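You operate a simulated robot arm through the tools that you are given. There is no shell and no other tool. Be economical: measure what you need, move in short steps, check, and stop when the job is done.

You are at the controls of a simulated robot arm. One attempt, no reset.

JOB
Empty the warm jug into the green piping bag.
Fine: take it from the warming box and turn the box to 0; the bag stays in its stand with the nozzle on; stand the jug on the grey board; shut the door; leave the blue bag. Spill a teaspoon at most, drop nothing, leave nothing switched on. Set down upright: small grey jug.

The check looks at the end state, three seconds after you hand in, the way a careful person would. Anything else that was tipped, shoved, dropped, spilled or broken makes it a failure.

ROBOT AND FRAMES
A 7-joint arm with a two-finger parallel gripper on a trunk, on a base that drives. Base frame: it is fixed to the floor where the robot stands at the start and does not move with it; the origin is under the middle of the robot, x ahead of it, y to its left, z up. Units: cm, degrees, N and s.
With the tool pointing down near the work surface it reaches from about 18 to 74 cm from the robot's upright axis, wherever it stands. Its first joint turns from -166.0 to 166.0 degrees. Places, roughly: blue piping bag [75, -125, 100]; green piping bag [50, -125, 100]; grey board [40, -130, 90]; warming box door [70, 10, 60]; warming box knob [70, 10, 70]; white nozzle (5x5x6 cm) [60, -130, 90]. Payload 1.57 kg.
The TCP is the grasp point between the finger pads, 3 cm short of the fingertips. In the tool frame z runs along the fingers and y along their closing line. The gripper opens to 11 cm. The fingers are 2.4 cm wide and 1.2 cm thick; the gripper's body (4.8 by 11.2 cm) begins 7.8 cm behind the TCP.
Orientation is told as [roll, pitch, yaw] about the base's x, y, z axes, in that order, counted from this pose: with the fingers straight down and closing along the base's y, the tool's x points along the base's -x, its y along +y and its z along -z.

CONTROLS
- The arm moves only by the tool arm_command. Its argument "commands" is a list of rows, each an object of numbers (a shift or turn left out is 0, a gripper value left out holds the last): "wx", "wy", "wz": the turn, a rotation vector about the tool's x, y, z in units of 60 degrees (1.0 is 60 degrees); "x", "y", "z": the shift along the tool's x, y, z in units of 150 mm (1.0 is 150 mm); "claw": the gripper command, from -1 (shut) to 1 (fully open), values between in proportion. In form: [{"wx": .., "wy": .., "wz": .., "x": .., "y": .., "z": .., "claw": ..}, ...]. A call has 1 to 10 rows; each row is the pose to reach, as a shift and turn from the pose commanded when the call began, along the tool's axes at that moment. A call with a number of a shift or a turn outside -1 to 1 is refused whole. Each row takes 0.2 s and may step no farther than 5 cm and 8.6 degrees from the row before; otherwise, or with a gripper value out of range, the whole call is refused. A pose out of reach is approached as far as the arm can. The call stops where the force on the tool passes 50 N (or 10 N more than at its start, if that is more) or the arm is blocked; 0.2 s more then pass. Each finger travels about 4.5 cm/s and halts on what it meets, pressing with about 21 N; the grip force reading is that of the motor and also rises with nothing between the fingers. The clock runs only during rows and for 0.2 s after the last one: add rows that repeat a pose to give the fingers time. It gives the time, the measured TCP pose, the force on the tool (base axes), the opening and the grip force at its end, in the units of the frame above (readings bear some noise), with the torque about the TCP (base axes, N m) and any sound that the robot's microphone picked up, and new pictures: "views" is both (left out), scene, wrist or none.
- Cameras (640 x 400 px; columns grow to the right, rows downward): "scene" is now at [1.96, 15.2, 133.54]; the picture's right is [-0.02, -1.00, 0.00], its down [-0.74, 0.02, -0.67] and it looks along [0.67, -0.02, -0.74] (base axes); focal length 249 px, centre (320, 200). "wrist" rides on the gripper at [7, 1.6, -14.1] in the tool frame; the picture's right is [-0.23, 0.97, 0.00], its down [-0.86, -0.20, -0.48] and it looks along [-0.47, -0.11, 0.88] (tool axes); focal length 222 px, centre (320, 200). There is no depth. A picture from a camera that has moved, and an enlarged one, comes with that camera's place and axes in the base frame and with its lens.
- slide_trunk(by): slides the trunk up (or, below 0, down) by that many cm; the arm and the scene camera ride with it, the base frame stays. It gives what a move gives, with no picture.
- steer(legs): drives the robot by 1 to 6 legs, each [ahead, turn to the left] in cm and degrees, along the robot's own axes; the way and the turn of a leg run together, so that a leg with both is an arc; at most 150 cm and 180 degrees a leg. The arm and the cameras ride along, it lands a little off, and it stops where it bumps. It gives what a move gives, and a new picture of the scene camera.
- turn_head(pan, tilt): turns the head with the scene camera to pan (to the left, within 155 degrees either way) and tilt (down, from -29 to 69), counted from straight ahead of the robot. It gives what a move gives, and a new picture of the scene camera.
- close_up(camera, box): a new picture of the part [left, top, right, bottom] of that camera's present view, enlarged. The clock stands still meanwhile.
- hand_in(): hands the job in; it is judged then, once.

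Go step by step. Nothing tells you exact positions but the pictures and the camera data: compare them with the known pose of the tool, close in by small moves and look again before you grip or let go. The budget is 120 turns and 260 pictures, counting those below and the enlarged ones. Unless the task says otherwise, let go and move clear before handing in.

The tools are called after ">>>" as a command line: name --argument value ..., lists and objects as JSON in quotes. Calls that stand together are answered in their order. arm_command: Moves the arm, as the interface text tells. Its arguments: {"type":"object","properties":{"commands":{"type":"array"},"views":{"type":"string","enum":["both","scene","wrist","none"]}},"required":["commands"]} The other tools are called the same way: slide_trunk (by) slides the trunk up or down; steer (legs) drives the base; turn_head (pan, tilt) turns the head that bears the scene camera; close_up (camera, box) takes an enlarged picture of a part of a camera's view; hand_in () hands the job in.

At the start:

```text
t: 0.0
eef_pos: [41.4, -15.3, 70.0]
tcp_rot: [0.0, 0.0, 0.0]
contact_force: [0.2, -0.1, -0.5]
ft_torque: [0.01, -0.03, 0.01]
opening: 11.01
grasp_force: 0.1
trunk travel left (down, up): [-27.5, 31.5]
robot x, y, heading: [-0.03, -0.19, 0.1]
head pan, tilt: [-1.4, 47.7]
```

scene: 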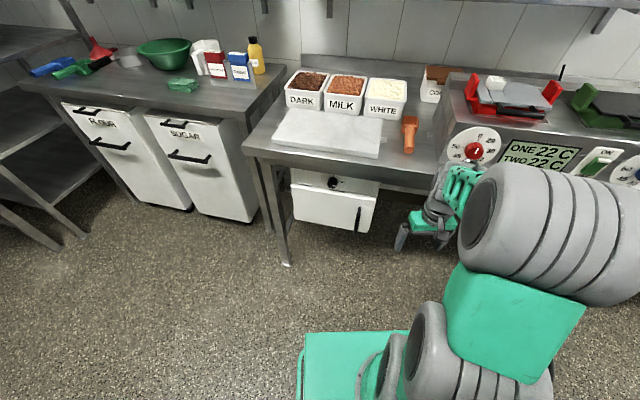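
wrist: 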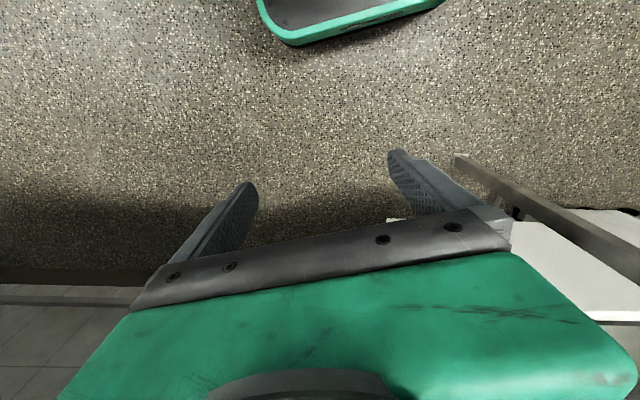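

I see the warming box under the bench with a white door, a vertical black handle and a dark knob above it. I'll zoom in on the box and look to the right toward the piping bags.

>>> close_up --camera "scene" --box '[260, 140, 420, 240]'

>>> turn_head --pan -70 --tilt 35

```text
4.00 times, centred on (340, 190) of scene
camera zoom: at [1.96, 15.2, 133.54], right [-0.02, -1.0, 0.0], down [-0.74, 0.02, -0.67], along [0.67, -0.02, -0.74], focal length 994 px, centre (240, 240)
```

zoom: 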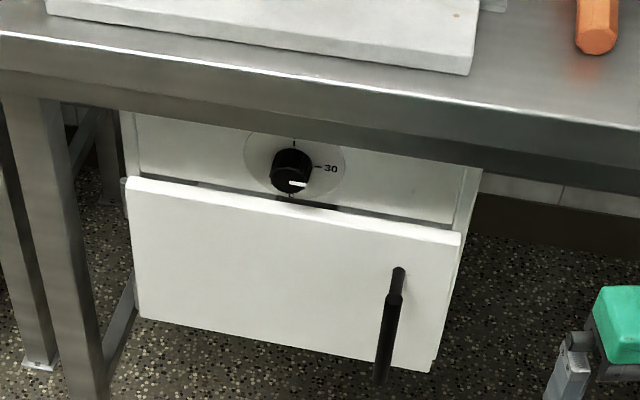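

```text
t: 1.4
eef_pos: [41.32, -15.35, 70.06]
tcp_rot: [-0.1, 0.0, 0.1]
contact_force: [0.4, -0.1, 0.5]
ft_torque: [-0.02, 0.02, 0.02]
opening: 10.98
grasp_force: 0.0
trunk travel left (down, up): [-27.5, 31.5]
robot x, y, heading: [-0.1, -0.21, 0.2]
head pan, tilt: [-70.0, 35.0]
camera scene: at [-2.92, 7.12, 135.41], right [-0.94, -0.34, 0.0], down [-0.2, 0.54, -0.82], along [0.28, -0.77, -0.57], focal length 249 px, centre (320, 200)
```

scene: 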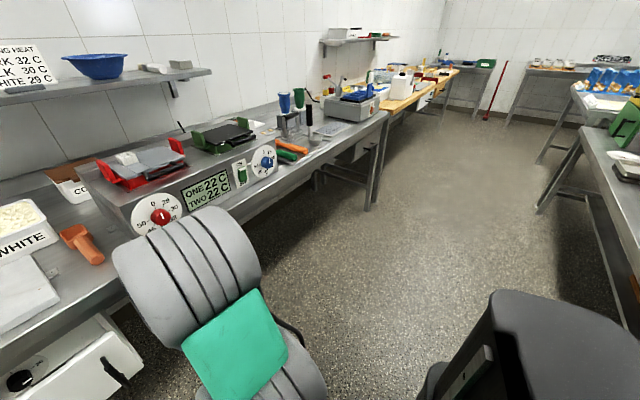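

The two piping bags stand further right along the same counter, about 125 cm away. I'll zoom in on them.

>>> close_up --camera "scene" --box '[240, 70, 400, 170]'

>>> close_up --camera "scene" --box '[0, 300, 160, 400]'

```text
4.00 times, centred on (320, 120) of scene
camera zoom: at [-2.92, 7.12, 135.41], right [-0.94, -0.34, 0.0], down [-0.2, 0.54, -0.82], along [0.28, -0.77, -0.57], focal length 994 px, centre (320, 520)
```

zoom: 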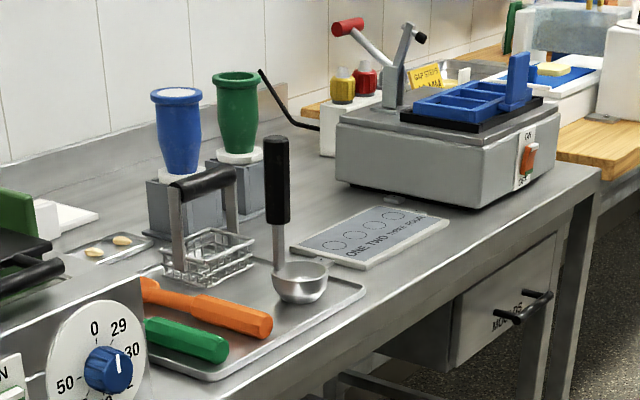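

```text
4.00 times, centred on (80, 350) of scene
camera zoom: at [-2.92, 7.12, 135.41], right [-0.94, -0.34, 0.0], down [-0.2, 0.54, -0.82], along [0.28, -0.77, -0.57], focal length 994 px, centre (1280, -400)
```

zoom: 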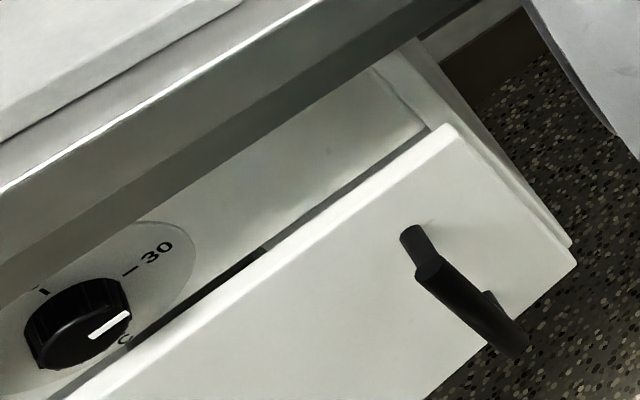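

The counter runs about 13° off the base axes, and the box is recessed under it with the handle at roughly (61, -2, 55). I'll square up to it, look at the room behind me and lower the trunk.

>>> steer --legs '[[0, -13.2]]'

>>> turn_head --pan 150 --tilt 50

>>> slide_trunk --by -15

>>> turn_head --pan 0 --tilt 40

```text
t: 2.6
eef_pos: [36.7, -24.17, 69.99]
tcp_rot: [0.0, 0.0, -13.1]
contact_force: [0.9, 0.0, -1.1]
ft_torque: [0.02, -0.02, 0.02]
opening: 11.01
grasp_force: 0.1
trunk travel left (down, up): [-27.5, 31.5]
robot x, y, heading: [-0.24, 0.12, -13.0]
head pan, tilt: [-70.0, 35.0]
camera scene: at [-1.24, 7.61, 135.41], right [-0.99, -0.12, 0.0], down [-0.07, 0.57, -0.82], along [0.1, -0.81, -0.57], focal length 249 px, centre (320, 200)
```

scene: 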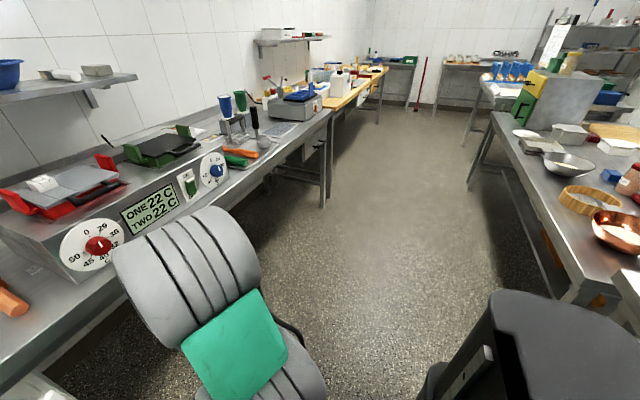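

```text
t: 5.8
eef_pos: [36.71, -24.22, 70.02]
tcp_rot: [0.0, 0.0, -13.0]
contact_force: [-0.4, -0.5, 0.2]
ft_torque: [-0.02, 0.0, -0.04]
opening: 11.01
grasp_force: 0.0
trunk travel left (down, up): [-27.5, 31.5]
robot x, y, heading: [0.01, 0.06, -12.8]
head pan, tilt: [150.0, 50.0]
camera scene: at [-7.95, 21.6, 133.24], right [0.68, 0.73, 0.0], down [0.56, -0.52, -0.64], along [-0.47, 0.44, -0.77], focal length 249 px, centre (320, 200)
```

scene: 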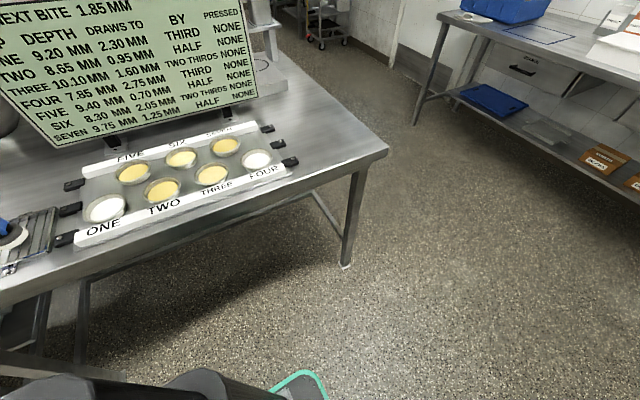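

```text
t: 7.5
eef_pos: [36.71, -24.32, 55.0]
tcp_rot: [-0.1, 0.0, -13.0]
contact_force: [0.5, -0.5, -0.2]
ft_torque: [-0.03, -0.01, 0.0]
opening: 11.01
grasp_force: 0.1
trunk travel left (down, up): [-12.5, 46.5]
robot x, y, heading: [0.22, -0.41, -13.2]
head pan, tilt: [150.0, 50.0]
```

```text
t: 9.9
eef_pos: [36.74, -24.21, 54.95]
tcp_rot: [-0.1, -0.1, -13.0]
contact_force: [-0.5, -0.7, 0.2]
ft_torque: [0.02, 0.01, 0.01]
opening: 10.98
grasp_force: 0.1
trunk travel left (down, up): [-12.5, 46.5]
robot x, y, heading: [-0.04, 0.06, -13.0]
head pan, tilt: [0.0, 40.0]
camera scene: at [5.97, 14.44, 119.65], right [-0.22, -0.97, 0.0], down [-0.63, 0.14, -0.77], along [0.75, -0.17, -0.64], focal length 249 px, centre (320, 200)
```

scene: 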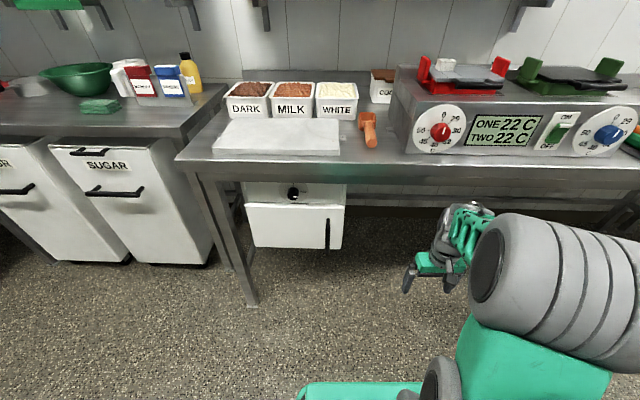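

The robot is now square to the bench, with a bench edge about 49 cm behind. Next I'll zoom on the box to measure it.

>>> close_up --camera "scene" --box '[224, 165, 368, 255]'

```text
4.44 times, centred on (296, 210) of scene
camera zoom: at [5.97, 14.44, 119.65], right [-0.22, -0.97, 0.0], down [-0.63, 0.14, -0.77], along [0.75, -0.17, -0.64], focal length 1105 px, centre (427, 156)
```

zoom: 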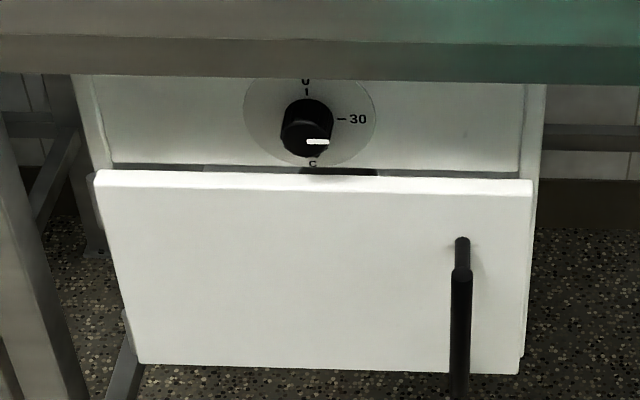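

The box front is about 61 cm ahead: knob near z 71, door z 48–68, and the handle bar about 56 ahead and 13 left. I'll back up slightly and turn the gripper to point forward.

>>> steer --legs '[[-8, 0]]'

>>> arm_command --commands '[{"wy": -0.14, "x": -0.08}, {"wy": -0.28, "x": -0.16}, {"wy": -0.42, "x": -0.24}, {"wy": -0.56, "x": -0.32}, {"wy": -0.7, "x": -0.4}, {"wy": -0.84, "x": -0.48}, {"wy": -0.98, "x": -0.56}, {"wy": -1.0, "x": -0.64}]' --views "none"

>>> arm_command --commands '[{"wy": -0.125}, {"wy": -0.25}, {"wy": -0.375}, {"wy": -0.5}]'

```text
t: 10.9
eef_pos: [28.91, -22.51, 55.06]
tcp_rot: [0.0, 0.1, -12.9]
contact_force: [-0.4, 0.2, 0.3]
ft_torque: [0.0, -0.02, 0.01]
opening: 11.0
grasp_force: 0.0
trunk travel left (down, up): [-12.5, 46.5]
robot x, y, heading: [-8.25, 2.28, -12.9]
head pan, tilt: [0.0, 40.0]
camera scene: at [-1.83, 16.24, 119.65], right [-0.22, -0.97, 0.0], down [-0.63, 0.14, -0.77], along [0.75, -0.17, -0.64], focal length 249 px, centre (320, 200)
```

scene: 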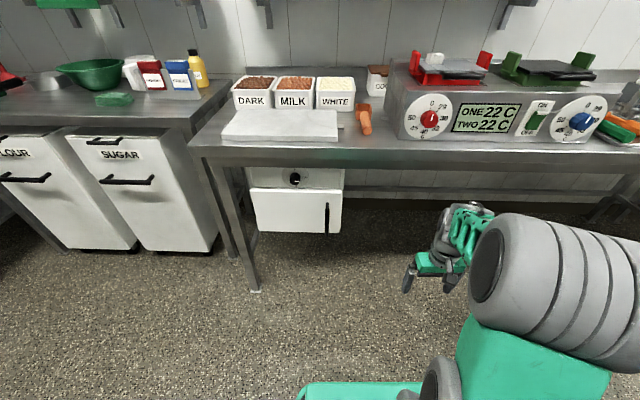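

```text
t: 12.7
eef_pos: [38.31, -24.55, 54.93]
tcp_rot: [0.0, -60.2, -12.9]
contact_force: [1.3, 0.2, -0.3]
ft_torque: [-0.02, 0.01, 0.02]
opening: 11.02
grasp_force: 0.1
trunk travel left (down, up): [-12.5, 46.5]
robot x, y, heading: [-7.59, 1.64, -13.0]
head pan, tilt: [0.0, 40.0]
```

```text
t: 13.7
eef_pos: [38.33, -24.64, 55.1]
tcp_rot: [-156.2, -89.8, 143.2]
contact_force: [-0.3, -0.8, -0.4]
ft_torque: [0.0, 0.01, 0.01]
opening: 11.0
grasp_force: 0.0
trunk travel left (down, up): [-12.5, 46.5]
robot x, y, heading: [-7.72, 1.71, -13.2]
head pan, tilt: [0.0, 40.0]
camera scene: at [-1.83, 16.21, 119.67], right [-0.22, -0.97, 0.0], down [-0.63, 0.14, -0.77], along [0.75, -0.17, -0.64], focal length 249 px, centre (320, 200)
camera wrist: at [24.96, -19.95, 48.17], right [0.22, 0.95, 0.23], down [-0.51, -0.08, 0.85], along [0.83, -0.3, 0.47], focal length 222 px, centre (320, 200)
```

scene: 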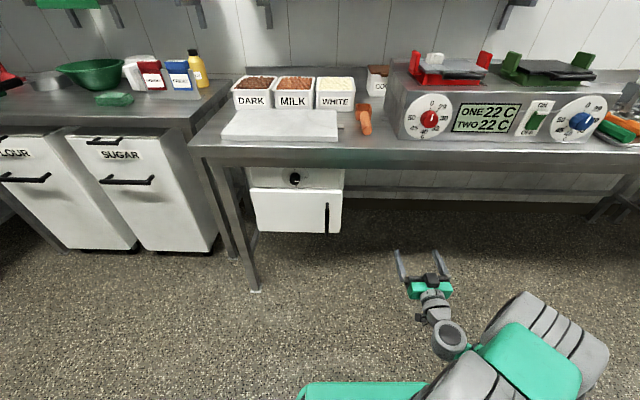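
wrist: 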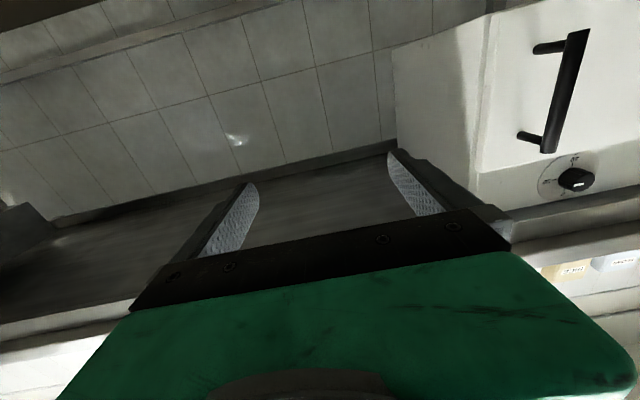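

The gripper points forward, and both cameras put the handle bar at (57 ahead, 13 left, z 51–63). I'll move sideways in front of it.

>>> arm_command --commands '[{"y": 0.3}, {"y": 0.6}, {"y": 0.95, "x": -0.13}]' --views "none"

>>> arm_command --commands '[{"y": 0.3}, {"y": 0.6}, {"y": 0.94}, {"y": 0.94}]'

```text
refused: row 3 steps farther than a row can; nothing moved
```

```text
refused: row 3 steps farther than a row can; nothing moved
```

>>> arm_command --commands '[{"y": 0.3}, {"y": 0.6}, {"y": 0.9, "x": -0.1}]' --views "none"

>>> arm_command --commands '[{"y": 0.3}, {"y": 0.6}, {"y": 0.9}, {"y": 0.99}, {"y": 0.99}]'

```text
t: 14.5
eef_pos: [41.4, -11.13, 56.5]
tcp_rot: [41.8, -89.9, -54.8]
contact_force: [0.8, 0.2, -0.5]
ft_torque: [0.0, -0.01, -0.01]
opening: 11.01
grasp_force: 0.0
trunk travel left (down, up): [-12.5, 46.5]
robot x, y, heading: [-7.77, 1.85, -13.0]
head pan, tilt: [0.0, 40.0]
```

```text
t: 15.7
eef_pos: [44.53, 3.08, 56.62]
tcp_rot: [-86.8, -90.0, 73.7]
contact_force: [-0.7, -0.1, 0.3]
ft_torque: [0.02, 0.05, -0.02]
opening: 11.02
grasp_force: 0.1
trunk travel left (down, up): [-12.5, 46.5]
robot x, y, heading: [-7.86, 2.07, -12.8]
head pan, tilt: [0.0, 40.0]
camera scene: at [-1.84, 16.25, 119.65], right [-0.22, -0.97, 0.0], down [-0.63, 0.14, -0.77], along [0.75, -0.17, -0.64], focal length 249 px, centre (320, 200)
camera wrist: at [31.23, 7.77, 49.74], right [0.22, 0.95, 0.23], down [-0.51, -0.09, 0.86], along [0.83, -0.3, 0.47], focal length 222 px, centre (320, 200)
```

scene: 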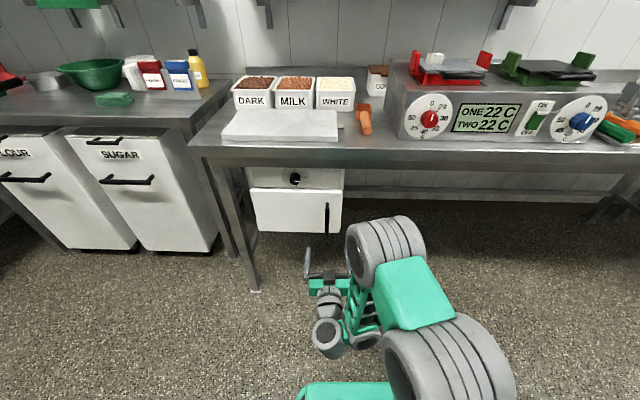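
wrist: 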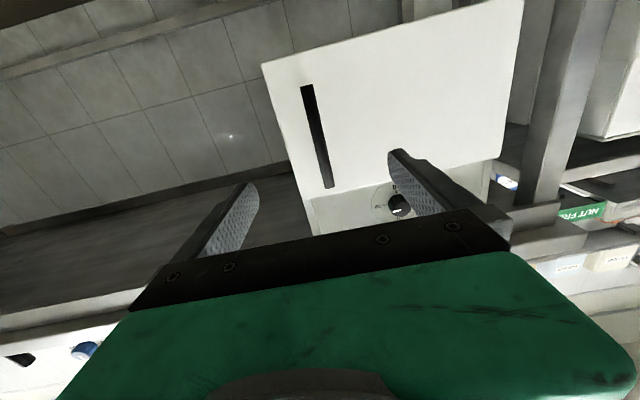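

The handle is centred between the fingers. I'll advance about 13.8 cm and check before gripping.

>>> arm_command --commands '[{"z": 0.3}, {"z": 0.6}, {"z": 0.8}, {"z": 0.92}, {"z": 0.92}]'

```text
t: 16.9
eef_pos: [53.9, 0.54, 55.15]
tcp_rot: [-150.9, -90.0, 138.1]
contact_force: [0.5, 0.1, 0.1]
ft_torque: [0.01, 0.01, 0.02]
opening: 11.01
grasp_force: 0.0
out of reach, approached as far as the arm can: row 2, 3, 4, 5
trunk travel left (down, up): [-12.5, 46.5]
robot x, y, heading: [-7.73, 1.84, -13.1]
head pan, tilt: [0.0, 40.0]
camera scene: at [-1.83, 16.24, 119.66], right [-0.22, -0.97, 0.0], down [-0.63, 0.14, -0.77], along [0.75, -0.17, -0.64], focal length 249 px, centre (320, 200)
camera wrist: at [40.6, 5.29, 48.27], right [0.22, 0.95, 0.23], down [-0.51, -0.09, 0.85], along [0.83, -0.3, 0.47], focal length 222 px, centre (320, 200)
```

scene: 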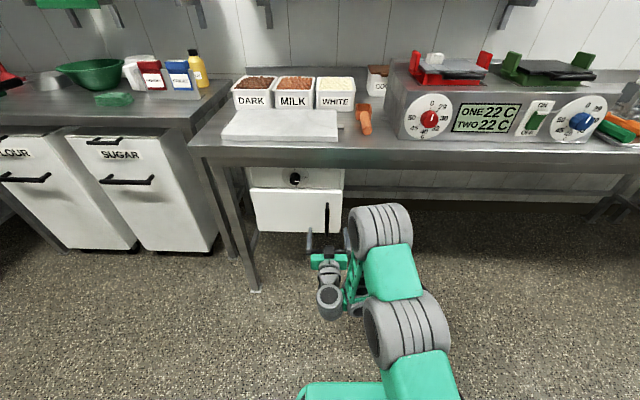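
wrist: 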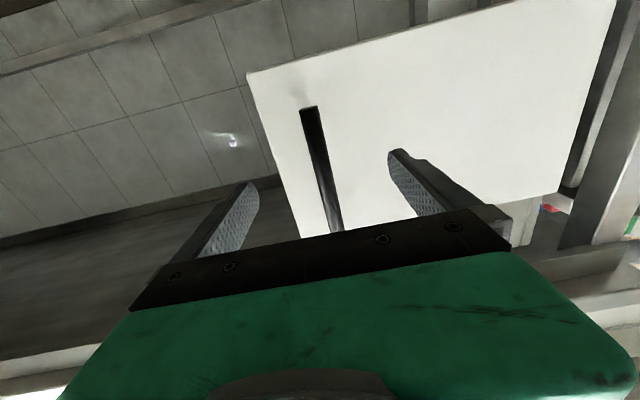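

The arm ran out of reach 4 cm short. I'll retract a bit and drive closer instead.

>>> arm_command --commands '[{"z": -0.3}, {"z": -0.6}, {"z": -0.8}, {"z": -0.8}]' --views "none"

>>> steer --legs '[[10, 0]]'

```text
t: 17.9
eef_pos: [42.24, 3.33, 55.24]
tcp_rot: [-174.1, -90.0, 161.1]
contact_force: [-0.1, 0.1, 0.2]
ft_torque: [-0.02, 0.04, 0.0]
opening: 11.0
grasp_force: 0.1
trunk travel left (down, up): [-12.5, 46.5]
robot x, y, heading: [-7.71, 1.77, -13.0]
head pan, tilt: [0.0, 40.0]
```

```text
t: 19.1
eef_pos: [52.21, 1.08, 55.23]
tcp_rot: [-155.6, -90.0, 142.7]
contact_force: [-0.4, 0.0, -0.5]
ft_torque: [0.02, 0.02, 0.01]
opening: 10.99
grasp_force: 0.0
trunk travel left (down, up): [-12.5, 46.5]
robot x, y, heading: [1.98, -0.38, -12.8]
head pan, tilt: [0.0, 40.0]
camera scene: at [8.11, 13.96, 119.65], right [-0.22, -0.97, 0.0], down [-0.63, 0.14, -0.77], along [0.75, -0.17, -0.64], focal length 249 px, centre (320, 200)
```

scene: 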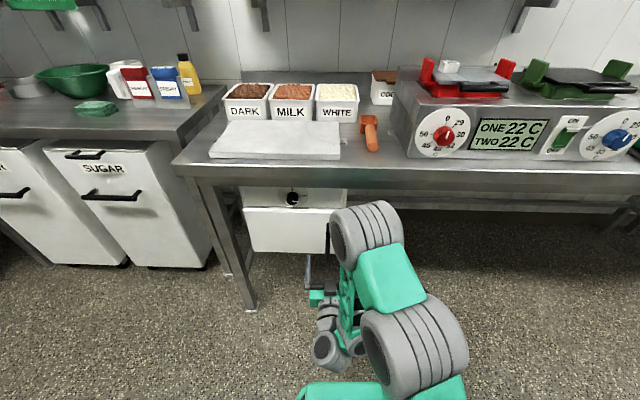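

>>> arm_command --commands '[{"z": 0.2}, {"z": 0.4}, {"z": 0.4}]'

```text
t: 19.9
eef_pos: [58.08, -0.26, 55.1]
tcp_rot: [111.9, -90.0, -124.7]
contact_force: [-0.4, 0.0, 0.2]
ft_torque: [0.02, 0.01, -0.03]
opening: 11.0
grasp_force: 0.0
trunk travel left (down, up): [-12.5, 46.5]
robot x, y, heading: [2.44, -0.38, -12.7]
head pan, tilt: [0.0, 40.0]
camera scene: at [8.11, 13.96, 119.65], right [-0.22, -0.97, 0.0], down [-0.63, 0.14, -0.77], along [0.75, -0.17, -0.64], focal length 249 px, centre (320, 200)
camera wrist: at [44.74, 4.3, 48.25], right [0.22, 0.95, 0.23], down [-0.51, -0.09, 0.86], along [0.83, -0.3, 0.47], focal length 222 px, centre (320, 200)
```

scene: 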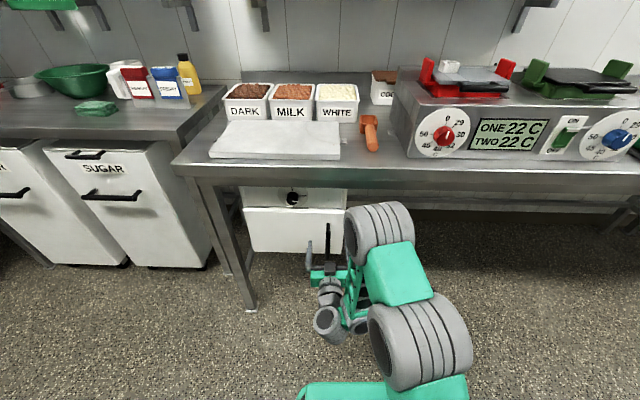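
wrist: 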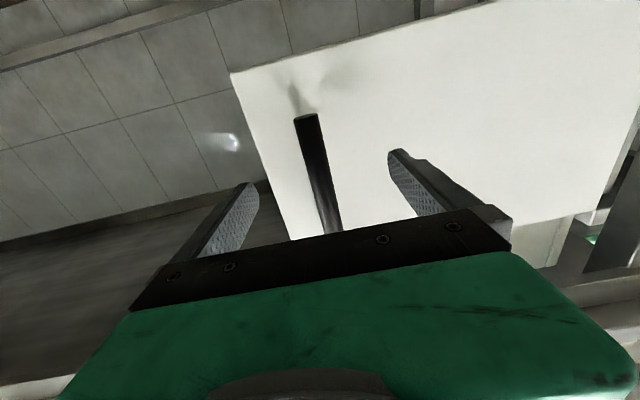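

The bar is between the fingers. Closing on it now.

>>> arm_command --commands '[{"claw": -1}, {"claw": -1}, {"claw": -1}, {"claw": -1}, {"claw": -1}, {"claw": -1}, {"claw": -1}]' --views "wrist"

```text
t: 21.5
eef_pos: [58.21, -0.12, 55.18]
tcp_rot: [-80.3, -90.1, 67.7]
contact_force: [7.9, 28.1, 0.6]
ft_torque: [0.48, -0.49, 0.09]
opening: 1.54
grasp_force: 27.9
trunk travel left (down, up): [-12.5, 46.5]
robot x, y, heading: [1.93, -0.23, -12.8]
head pan, tilt: [0.0, 40.0]
camera wrist: at [44.76, 4.49, 48.25], right [0.21, 0.95, 0.23], down [-0.51, -0.09, 0.86], along [0.83, -0.3, 0.47], focal length 222 px, centre (320, 200)
```

wrist: 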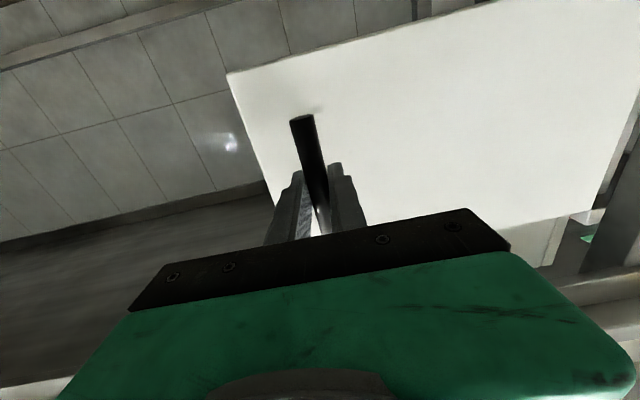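

Gripped. Now I'll pull the door open along its arc (hinge on the left), turning the tool with it.

>>> arm_command --commands '[{"y": 0.013}, {"z": -0.115, "y": 0.04, "wx": 0.067}, {"z": -0.229, "y": 0.076, "wx": 0.133}, {"z": -0.339, "y": 0.119, "wx": 0.2}, {"z": -0.447, "y": 0.17, "wx": 0.267}, {"z": -0.55, "y": 0.226, "wx": 0.333}]'

```text
t: 22.3
eef_pos: [56.25, 1.04, 55.27]
tcp_rot: [1.8, -89.9, -19.4]
contact_force: [4.4, 8.2, -12.8]
ft_torque: [0.47, -0.6, 0.1]
opening: 1.51
grasp_force: 30.9
out of reach, approached as far as the arm can: row 3, 4
trunk travel left (down, up): [-12.5, 46.5]
robot x, y, heading: [2.02, -0.46, -12.7]
head pan, tilt: [0.0, 40.0]
stopped in row 4: the force on the tool passed its limit at 63 N (the readings are from after the stop); the commanded pose is now the measured one
camera scene: at [8.18, 14.04, 119.63], right [-0.22, -0.98, 0.0], down [-0.63, 0.14, -0.77], along [0.75, -0.17, -0.64], focal length 249 px, centre (320, 200)
camera wrist: at [43.3, 6.73, 48.39], right [0.3, 0.93, 0.23], down [-0.52, -0.05, 0.86], along [0.8, -0.37, 0.47], focal length 222 px, centre (320, 200)
```

scene: 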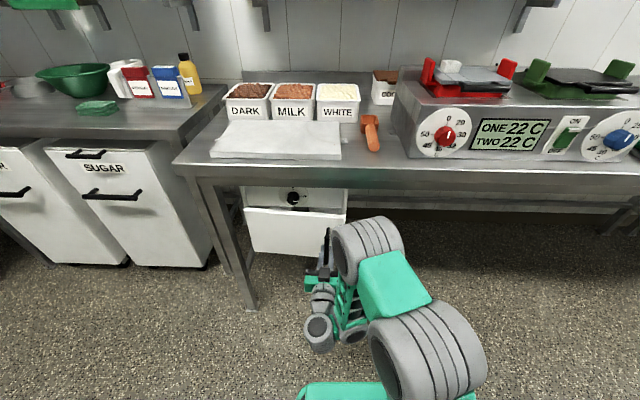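
wrist: 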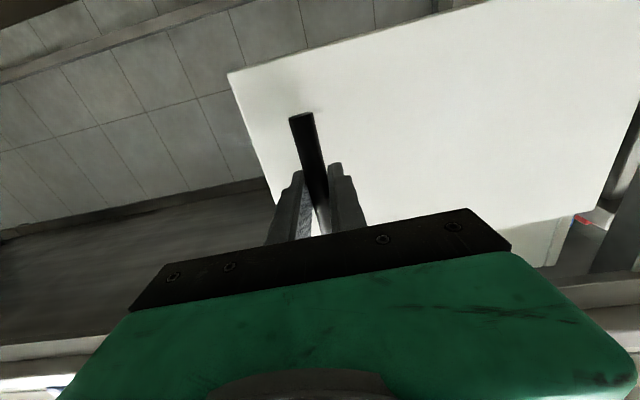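

The door has cracked open about 5°. The arm hit an orientation limit, so I'll keep pulling without further rotation.

>>> arm_command --commands '[{"z": -0.06, "y": 0.01}, {"z": -0.12, "y": 0.025}, {"z": -0.18, "y": 0.04}, {"z": -0.24, "y": 0.055}, {"z": -0.3, "y": 0.07}]'

```text
t: 23.1
eef_pos: [54.23, 2.35, 55.44]
tcp_rot: [179.9, -89.8, 163.6]
contact_force: [6.8, 11.3, -8.0]
ft_torque: [-0.46, 0.84, 0.07]
opening: 1.55
grasp_force: 31.0
out of reach, approached as far as the arm can: row 3, 4
trunk travel left (down, up): [-12.5, 46.5]
robot x, y, heading: [2.43, -0.68, -12.6]
head pan, tilt: [0.0, 40.0]
stopped in row 4: the force on the tool passed its limit at 54 N (the readings are from after the stop); the commanded pose is now the measured one
camera scene: at [8.15, 14.09, 119.66], right [-0.22, -0.98, 0.0], down [-0.63, 0.14, -0.77], along [0.75, -0.17, -0.64], focal length 249 px, centre (320, 200)
camera wrist: at [41.21, 7.73, 48.51], right [0.27, 0.93, 0.23], down [-0.52, -0.05, 0.85], along [0.81, -0.35, 0.47], focal length 222 px, centre (320, 200)
```

scene: 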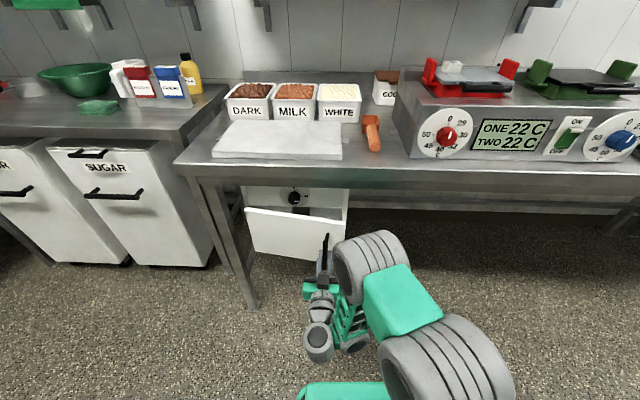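
wrist: 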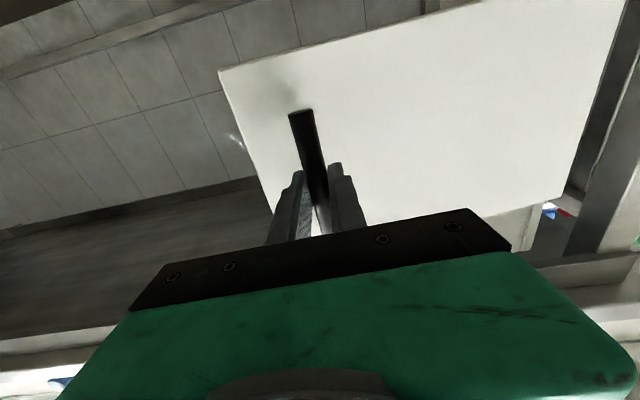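

The door is about 10° open. I'll back the base along the arc to pull it further.

>>> steer --legs '[[-5, 3.7]]'

```text
t: 24.1
eef_pos: [49.17, 6.49, 55.57]
tcp_rot: [165.0, -89.3, -178.0]
contact_force: [27.1, 22.2, -1.5]
ft_torque: [-0.75, 0.08, 0.16]
opening: 1.54
grasp_force: 31.0
trunk travel left (down, up): [-12.5, 46.5]
robot x, y, heading: [-2.29, 0.59, -8.9]
head pan, tilt: [0.0, 40.0]
camera scene: at [2.34, 15.44, 119.65], right [-0.16, -0.99, 0.0], down [-0.64, 0.1, -0.77], along [0.76, -0.12, -0.64], focal length 249 px, centre (320, 200)
```

scene: 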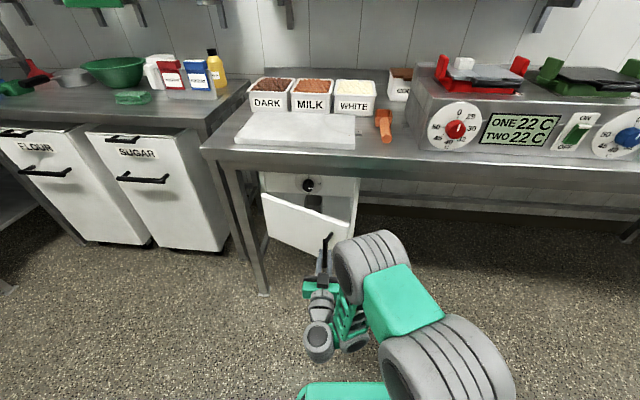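

>>> steer --legs '[[-3.4, 6.5]]'

```text
t: 25.0
eef_pos: [44.92, 12.6, 55.79]
tcp_rot: [161.5, -89.4, -167.8]
contact_force: [21.6, 9.7, -5.9]
ft_torque: [-0.75, 0.04, 0.05]
opening: 1.58
grasp_force: 31.1
trunk travel left (down, up): [-12.5, 46.5]
robot x, y, heading: [-5.95, 1.06, -2.3]
head pan, tilt: [0.0, 40.0]
camera scene: at [-2.75, 16.19, 119.64], right [-0.04, -1.0, 0.0], down [-0.64, 0.03, -0.77], along [0.76, -0.03, -0.64], focal length 249 px, centre (320, 200)
```

scene: 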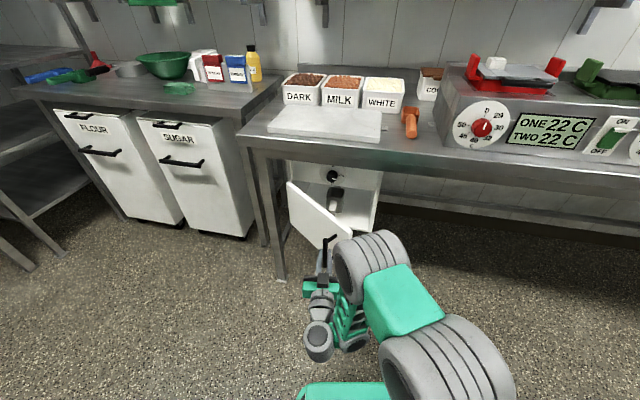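

>>> steer --legs '[[0.5, 10]]'

>>> close_up --camera "scene" --box '[240, 140, 440, 265]'

```text
t: 26.1
eef_pos: [42.71, 21.48, 55.73]
tcp_rot: [159.5, -89.2, -155.8]
contact_force: [19.0, 0.6, -10.6]
ft_torque: [-0.74, 0.07, 0.05]
opening: 1.59
grasp_force: 31.4
trunk travel left (down, up): [-12.5, 46.5]
robot x, y, heading: [-5.46, 0.83, 8.0]
head pan, tilt: [0.0, 40.0]
camera scene: at [-4.95, 16.52, 119.64], right [0.13, -0.99, 0.0], down [-0.64, -0.09, -0.77], along [0.76, 0.1, -0.64], focal length 249 px, centre (320, 200)
```

scene: 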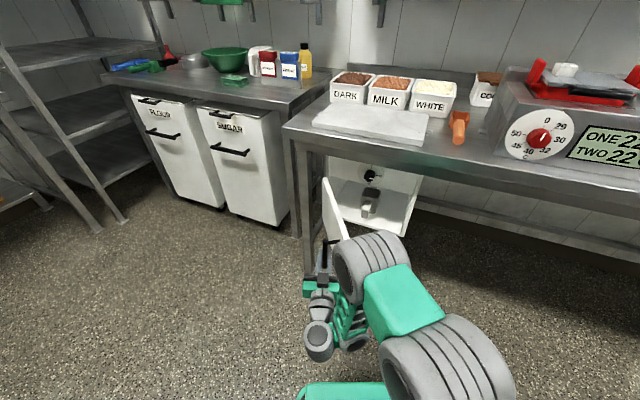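

```text
3.20 times, centred on (340, 202) of scene
camera zoom: at [-4.95, 16.52, 119.64], right [0.13, -0.99, 0.0], down [-0.64, -0.09, -0.77], along [0.76, 0.1, -0.64], focal length 795 px, centre (256, 192)
```

zoom: 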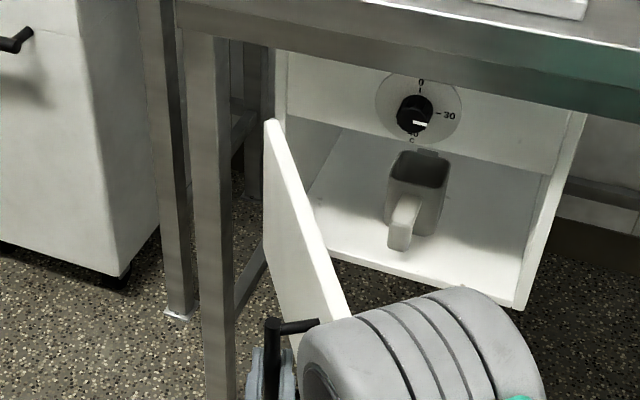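

The door is about 62° open, and I can see the grey jug inside with its handle toward me. I'll release the handle partly and back off, then push the door wider from inside.

>>> arm_command --commands '[{"claw": -0.3}, {"claw": -0.3}, {"claw": -0.3}]' --views "none"

>>> steer --legs '[[-10, 0]]'

```text
t: 26.9
eef_pos: [42.64, 21.4, 55.89]
tcp_rot: [160.4, -89.1, -156.7]
contact_force: [-0.1, -1.5, 0.7]
ft_torque: [-0.03, 0.02, 0.01]
opening: 3.84
grasp_force: 0.0
trunk travel left (down, up): [-12.5, 46.5]
robot x, y, heading: [-5.93, 0.65, 7.5]
head pan, tilt: [0.0, 40.0]
```

```text
t: 28.1
eef_pos: [32.54, 20.08, 55.83]
tcp_rot: [160.3, -89.1, -156.6]
contact_force: [-0.8, 1.0, -0.6]
ft_torque: [0.0, -0.01, -0.02]
opening: 3.84
grasp_force: 0.0
trunk travel left (down, up): [-12.5, 46.5]
robot x, y, heading: [-15.3, -0.36, 7.8]
head pan, tilt: [0.0, 40.0]
camera scene: at [-15.11, 15.13, 119.65], right [0.13, -0.99, 0.0], down [-0.64, -0.09, -0.77], along [0.76, 0.1, -0.64], focal length 249 px, centre (320, 200)
```

scene: 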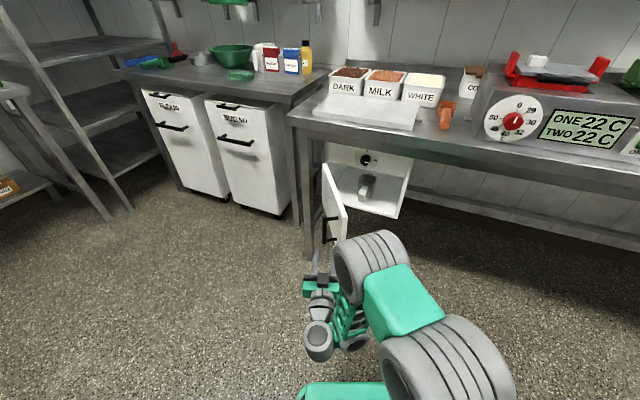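

>>> arm_command --commands '[{"z": -0.2, "claw": -1}, {"z": -0.2}]' --views "none"

>>> steer --legs '[[0, -21]]'

```text
t: 28.7
eef_pos: [29.93, 19.41, 55.84]
tcp_rot: [161.4, -89.0, -157.4]
contact_force: [-0.7, 0.4, 0.5]
ft_torque: [0.01, 0.0, -0.01]
opening: 0.01
grasp_force: 7.4
out of reach, approached as far as the arm can: row 1, 2
trunk travel left (down, up): [-12.5, 46.5]
robot x, y, heading: [-15.37, -0.34, 7.6]
head pan, tilt: [0.0, 40.0]
```

```text
t: 30.2
eef_pos: [33.92, 1.94, 55.87]
tcp_rot: [160.8, -89.1, -177.5]
contact_force: [0.8, 0.7, 0.6]
ft_torque: [0.0, 0.02, 0.02]
opening: 0.0
grasp_force: 21.0
trunk travel left (down, up): [-12.5, 46.5]
robot x, y, heading: [-15.7, -0.71, -13.0]
head pan, tilt: [0.0, 40.0]
camera scene: at [-9.58, 13.96, 119.65], right [-0.23, -0.97, 0.0], down [-0.63, 0.15, -0.77], along [0.75, -0.17, -0.64], focal length 249 px, centre (320, 200)
```

scene: 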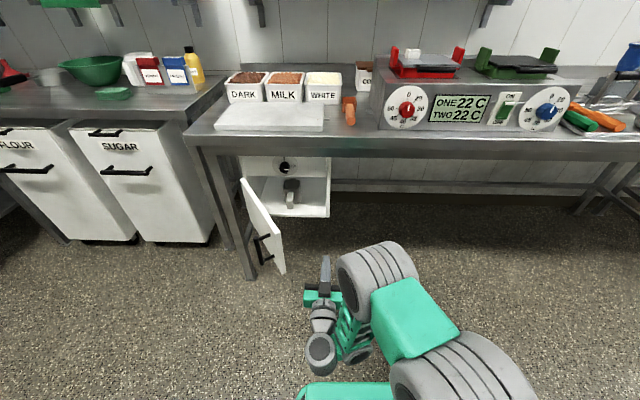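

The door stands out to the left. I'll drive in on its inner side and sweep left to push it to about 90°.

>>> steer --legs '[[16, 0]]'

>>> arm_command --commands '[{"y": 0.25}, {"y": 0.5}, {"y": 0.75}, {"y": 1.0}]' --views "none"

>>> arm_command --commands '[{"y": 0.2}, {"y": 0.35}, {"y": 0.5}]'

```text
t: 31.6
eef_pos: [49.71, -1.72, 55.84]
tcp_rot: [161.0, -89.1, -177.8]
contact_force: [0.6, -0.5, 0.2]
ft_torque: [0.03, -0.04, 0.01]
opening: 0.0
grasp_force: 21.0
trunk travel left (down, up): [-12.5, 46.5]
robot x, y, heading: [-0.14, -4.44, -13.4]
head pan, tilt: [0.0, 40.0]
camera scene: at [6.11, 10.29, 119.65], right [-0.23, -0.97, 0.0], down [-0.63, 0.15, -0.77], along [0.75, -0.17, -0.64], focal length 249 px, centre (320, 200)
```

scene: 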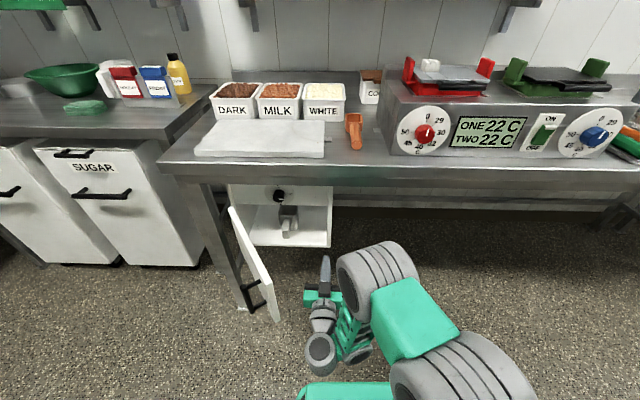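

```text
t: 32.6
eef_pos: [56.44, 2.07, 55.93]
tcp_rot: [165.9, -89.3, -179.5]
contact_force: [-0.5, -1.0, 0.3]
ft_torque: [-0.02, -0.02, 0.02]
opening: 0.0
grasp_force: 21.2
out of reach, approached as far as the arm can: row 1, 2, 3, 4
trunk travel left (down, up): [-12.5, 46.5]
robot x, y, heading: [-0.11, -4.3, -13.4]
head pan, tilt: [0.0, 40.0]
```

```text
t: 33.4
eef_pos: [58.49, 4.15, 55.42]
tcp_rot: [168.2, -89.1, 180.0]
contact_force: [0.9, 0.1, -0.8]
ft_torque: [-0.01, 0.04, -0.01]
opening: 0.01
grasp_force: 21.0
out of reach, approached as far as the arm can: row 1, 2, 3
trunk travel left (down, up): [-12.5, 46.5]
robot x, y, heading: [0.07, -4.14, -13.0]
head pan, tilt: [0.0, 40.0]
camera scene: at [6.1, 10.28, 119.66], right [-0.23, -0.97, 0.0], down [-0.63, 0.15, -0.77], along [0.75, -0.17, -0.64], focal length 249 px, centre (320, 200)
camera wrist: at [45.07, 8.54, 48.34], right [0.2, 0.95, 0.23], down [-0.52, -0.1, 0.85], along [0.83, -0.29, 0.48], focal length 222 px, centre (320, 200)
```

scene: 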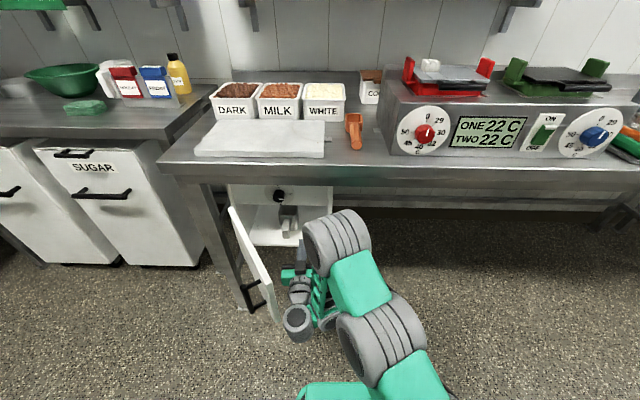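
wrist: 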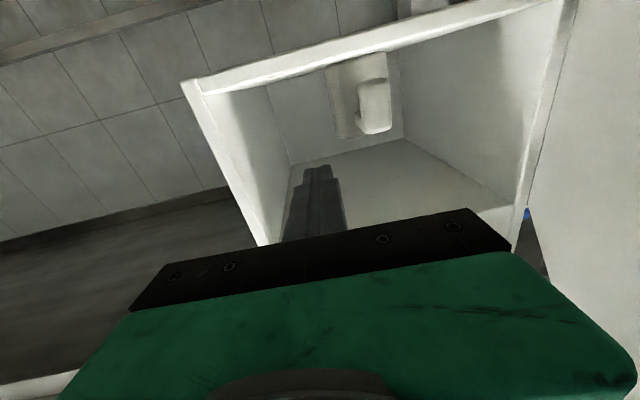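

The jug is visible inside. The arm is joint-limited at this height, so I'll back off slightly and lower the trunk fully to gain freedom.

>>> steer --legs '[[-6, 0]]'

>>> slide_trunk --by -12.4

>>> arm_command --commands '[{"x": -0.25}, {"x": -0.5}, {"x": -0.75}, {"x": -0.8}]'

```text
t: 34.4
eef_pos: [52.54, 5.47, 55.56]
tcp_rot: [167.3, -89.1, -179.0]
contact_force: [0.0, -0.6, 0.1]
ft_torque: [0.01, 0.01, 0.03]
opening: 0.0
grasp_force: 20.4
trunk travel left (down, up): [-12.5, 46.5]
robot x, y, heading: [-5.71, -2.71, -13.3]
head pan, tilt: [0.0, 40.0]
camera scene: at [0.21, 11.67, 119.65], right [-0.23, -0.97, 0.0], down [-0.63, 0.15, -0.77], along [0.75, -0.17, -0.64], focal length 249 px, centre (320, 200)
```

scene: 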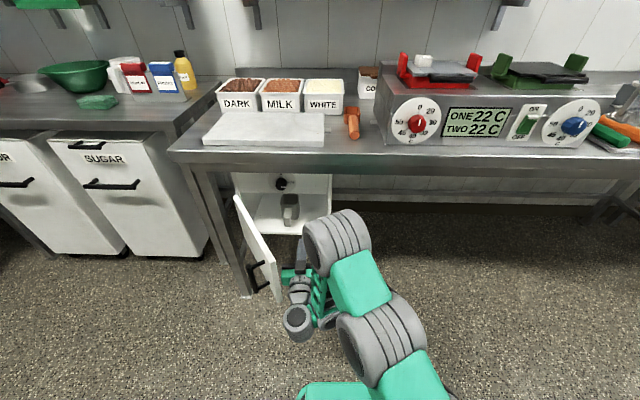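

```text
t: 35.9
eef_pos: [52.56, 5.45, 43.22]
tcp_rot: [167.4, -88.9, -179.3]
contact_force: [-0.1, 0.0, 0.3]
ft_torque: [-0.02, -0.01, 0.02]
opening: 0.0
grasp_force: 21.0
trunk travel left (down, up): [-0.1, 58.9]
robot x, y, heading: [-5.86, -2.91, -13.2]
head pan, tilt: [0.0, 40.0]
```

```text
t: 36.9
eef_pos: [48.76, 4.52, 49.58]
tcp_rot: [169.0, -89.0, 179.2]
contact_force: [-0.2, 0.1, 0.2]
ft_torque: [0.01, 0.01, 0.01]
opening: 0.02
grasp_force: 20.7
out of reach, approached as far as the arm can: row 1, 2, 3, 4
trunk travel left (down, up): [-0.1, 58.9]
robot x, y, heading: [-5.7, -2.41, -13.4]
head pan, tilt: [0.0, 40.0]
camera scene: at [0.2, 11.67, 107.25], right [-0.23, -0.97, 0.0], down [-0.63, 0.15, -0.77], along [0.75, -0.17, -0.64], focal length 249 px, centre (320, 200)
camera wrist: at [35.34, 8.95, 42.5], right [0.2, 0.95, 0.23], down [-0.52, -0.1, 0.85], along [0.83, -0.29, 0.48], focal length 222 px, centre (320, 200)
```

scene: 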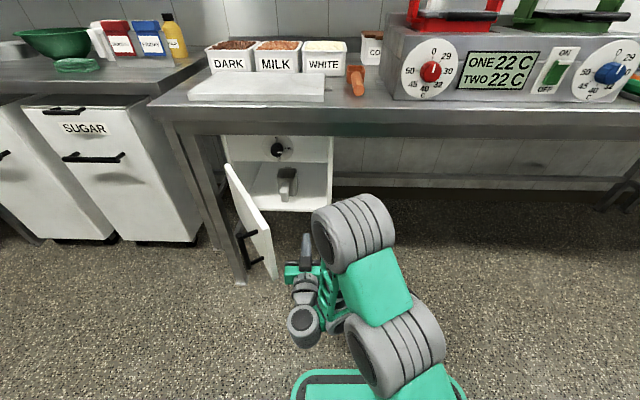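
wrist: 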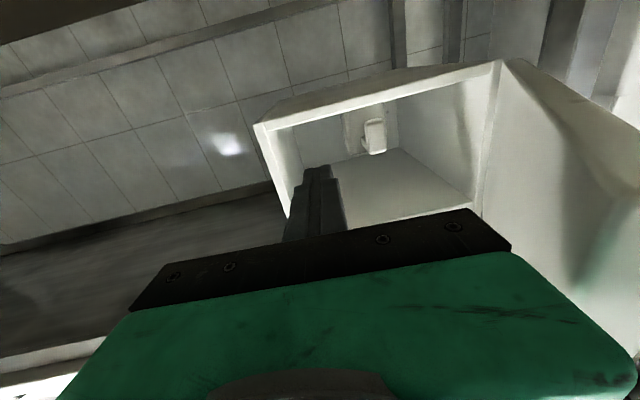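

I'll sweep the door wider by turning the base left with the gripper inside the door, then turn back.

>>> steer --legs '[[0, 22]]'

```text
t: 38.5
eef_pos: [42.04, 24.29, 49.56]
tcp_rot: [169.0, -89.0, -158.8]
contact_force: [-0.8, 0.8, 1.1]
ft_torque: [-0.02, 0.0, 0.01]
opening: 0.02
grasp_force: 21.2
trunk travel left (down, up): [-0.1, 58.9]
robot x, y, heading: [-5.96, -2.38, 8.8]
head pan, tilt: [0.0, 40.0]
camera scene: at [-5.62, 12.85, 107.25], right [0.15, -0.99, 0.0], down [-0.64, -0.1, -0.77], along [0.76, 0.12, -0.64], focal length 249 px, centre (320, 200)
```

scene: 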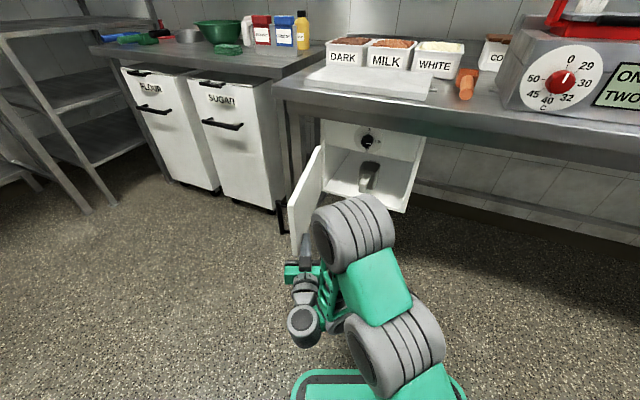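

>>> steer --legs '[[0, 6], [0, -28], [-12, 0]]'

```text
t: 41.6
eef_pos: [37.08, 7.26, 49.53]
tcp_rot: [168.8, -88.9, 179.3]
contact_force: [0.5, 0.0, -0.3]
ft_torque: [-0.01, 0.0, 0.01]
opening: 0.01
grasp_force: 21.6
trunk travel left (down, up): [-0.1, 58.9]
robot x, y, heading: [-17.74, 0.0, -13.2]
head pan, tilt: [0.0, 40.0]
camera scene: at [-11.47, 14.41, 107.25], right [-0.23, -0.97, 0.0], down [-0.63, 0.15, -0.77], along [0.75, -0.18, -0.64], focal length 249 px, centre (320, 200)
```

scene: 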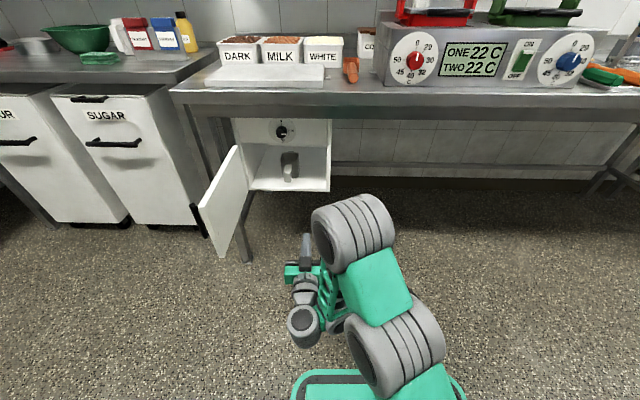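

The door is now well open. I'll zoom on the knob and jug for measurement.

>>> close_up --camera "scene" --box '[232, 110, 344, 200]'

```text
4.44 times, centred on (288, 155) of scene
camera zoom: at [-11.47, 14.41, 107.25], right [-0.23, -0.97, 0.0], down [-0.63, 0.15, -0.77], along [0.75, -0.18, -0.64], focal length 1105 px, centre (462, 400)
```

zoom: 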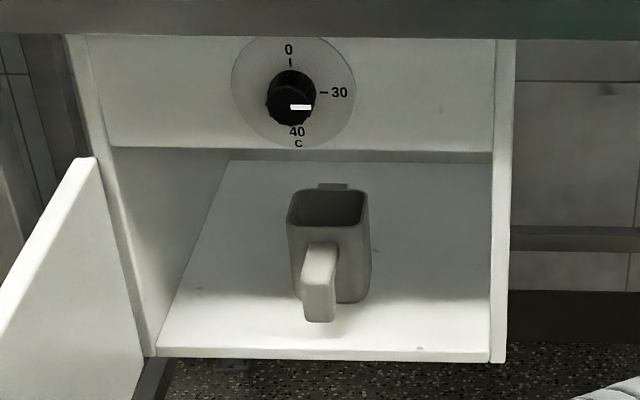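

The dial reads 0 at the top with the pointer at about 30 (3 o'clock), so it needs about 90° counter-clockwise. I'll tilt the tool down a bit to free the wrist and extend the arm to see how it behaves.

>>> arm_command --commands '[{"wy": 0.12}, {"wy": 0.24}, {"wy": 0.33, "z": 0.1}, {"wy": 0.33, "z": 0.35, "x": -0.1, "claw": 0}, {"wy": 0.33, "z": 0.6, "x": -0.2}, {"wy": 0.33, "z": 0.6, "x": -0.33}]'

```text
t: 43.0
eef_pos: [32.59, 0.3, 41.49]
tcp_rot: [1.7, -74.8, -12.5]
contact_force: [-0.2, -0.6, -0.7]
ft_torque: [-0.03, 0.0, 0.0]
opening: 5.5
grasp_force: 0.0
out of reach, approached as far as the arm can: row 1, 2, 3, 4, 5, 6
trunk travel left (down, up): [-0.1, 58.9]
robot x, y, heading: [-17.42, -0.03, -13.1]
head pan, tilt: [0.0, 40.0]
camera scene: at [-11.48, 14.41, 107.25], right [-0.23, -0.97, 0.0], down [-0.63, 0.15, -0.77], along [0.75, -0.18, -0.64], focal length 249 px, centre (320, 200)
camera wrist: at [17.66, 4.78, 38.59], right [0.24, 0.94, 0.23], down [-0.27, -0.16, 0.95], along [0.93, -0.29, 0.22], focal length 222 px, centre (320, 200)
```

scene: 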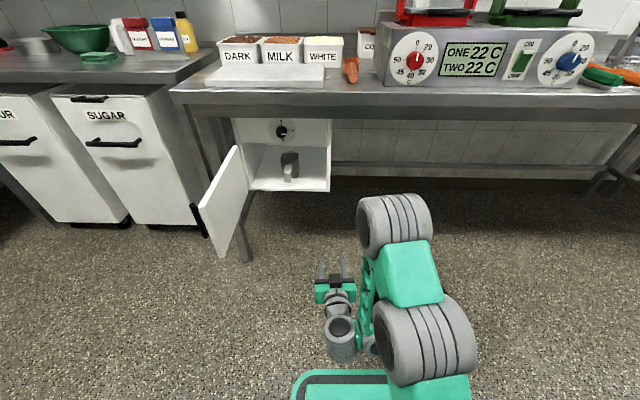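
wrist: 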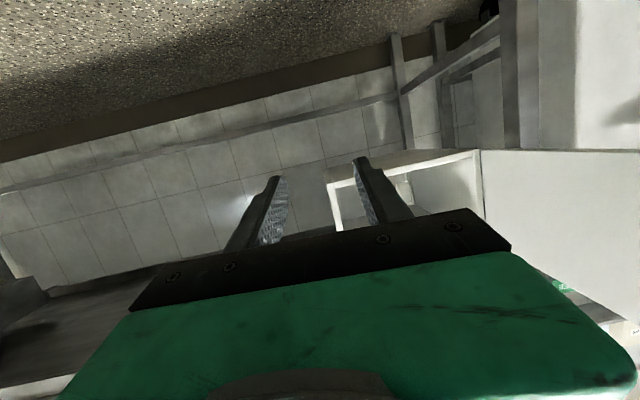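

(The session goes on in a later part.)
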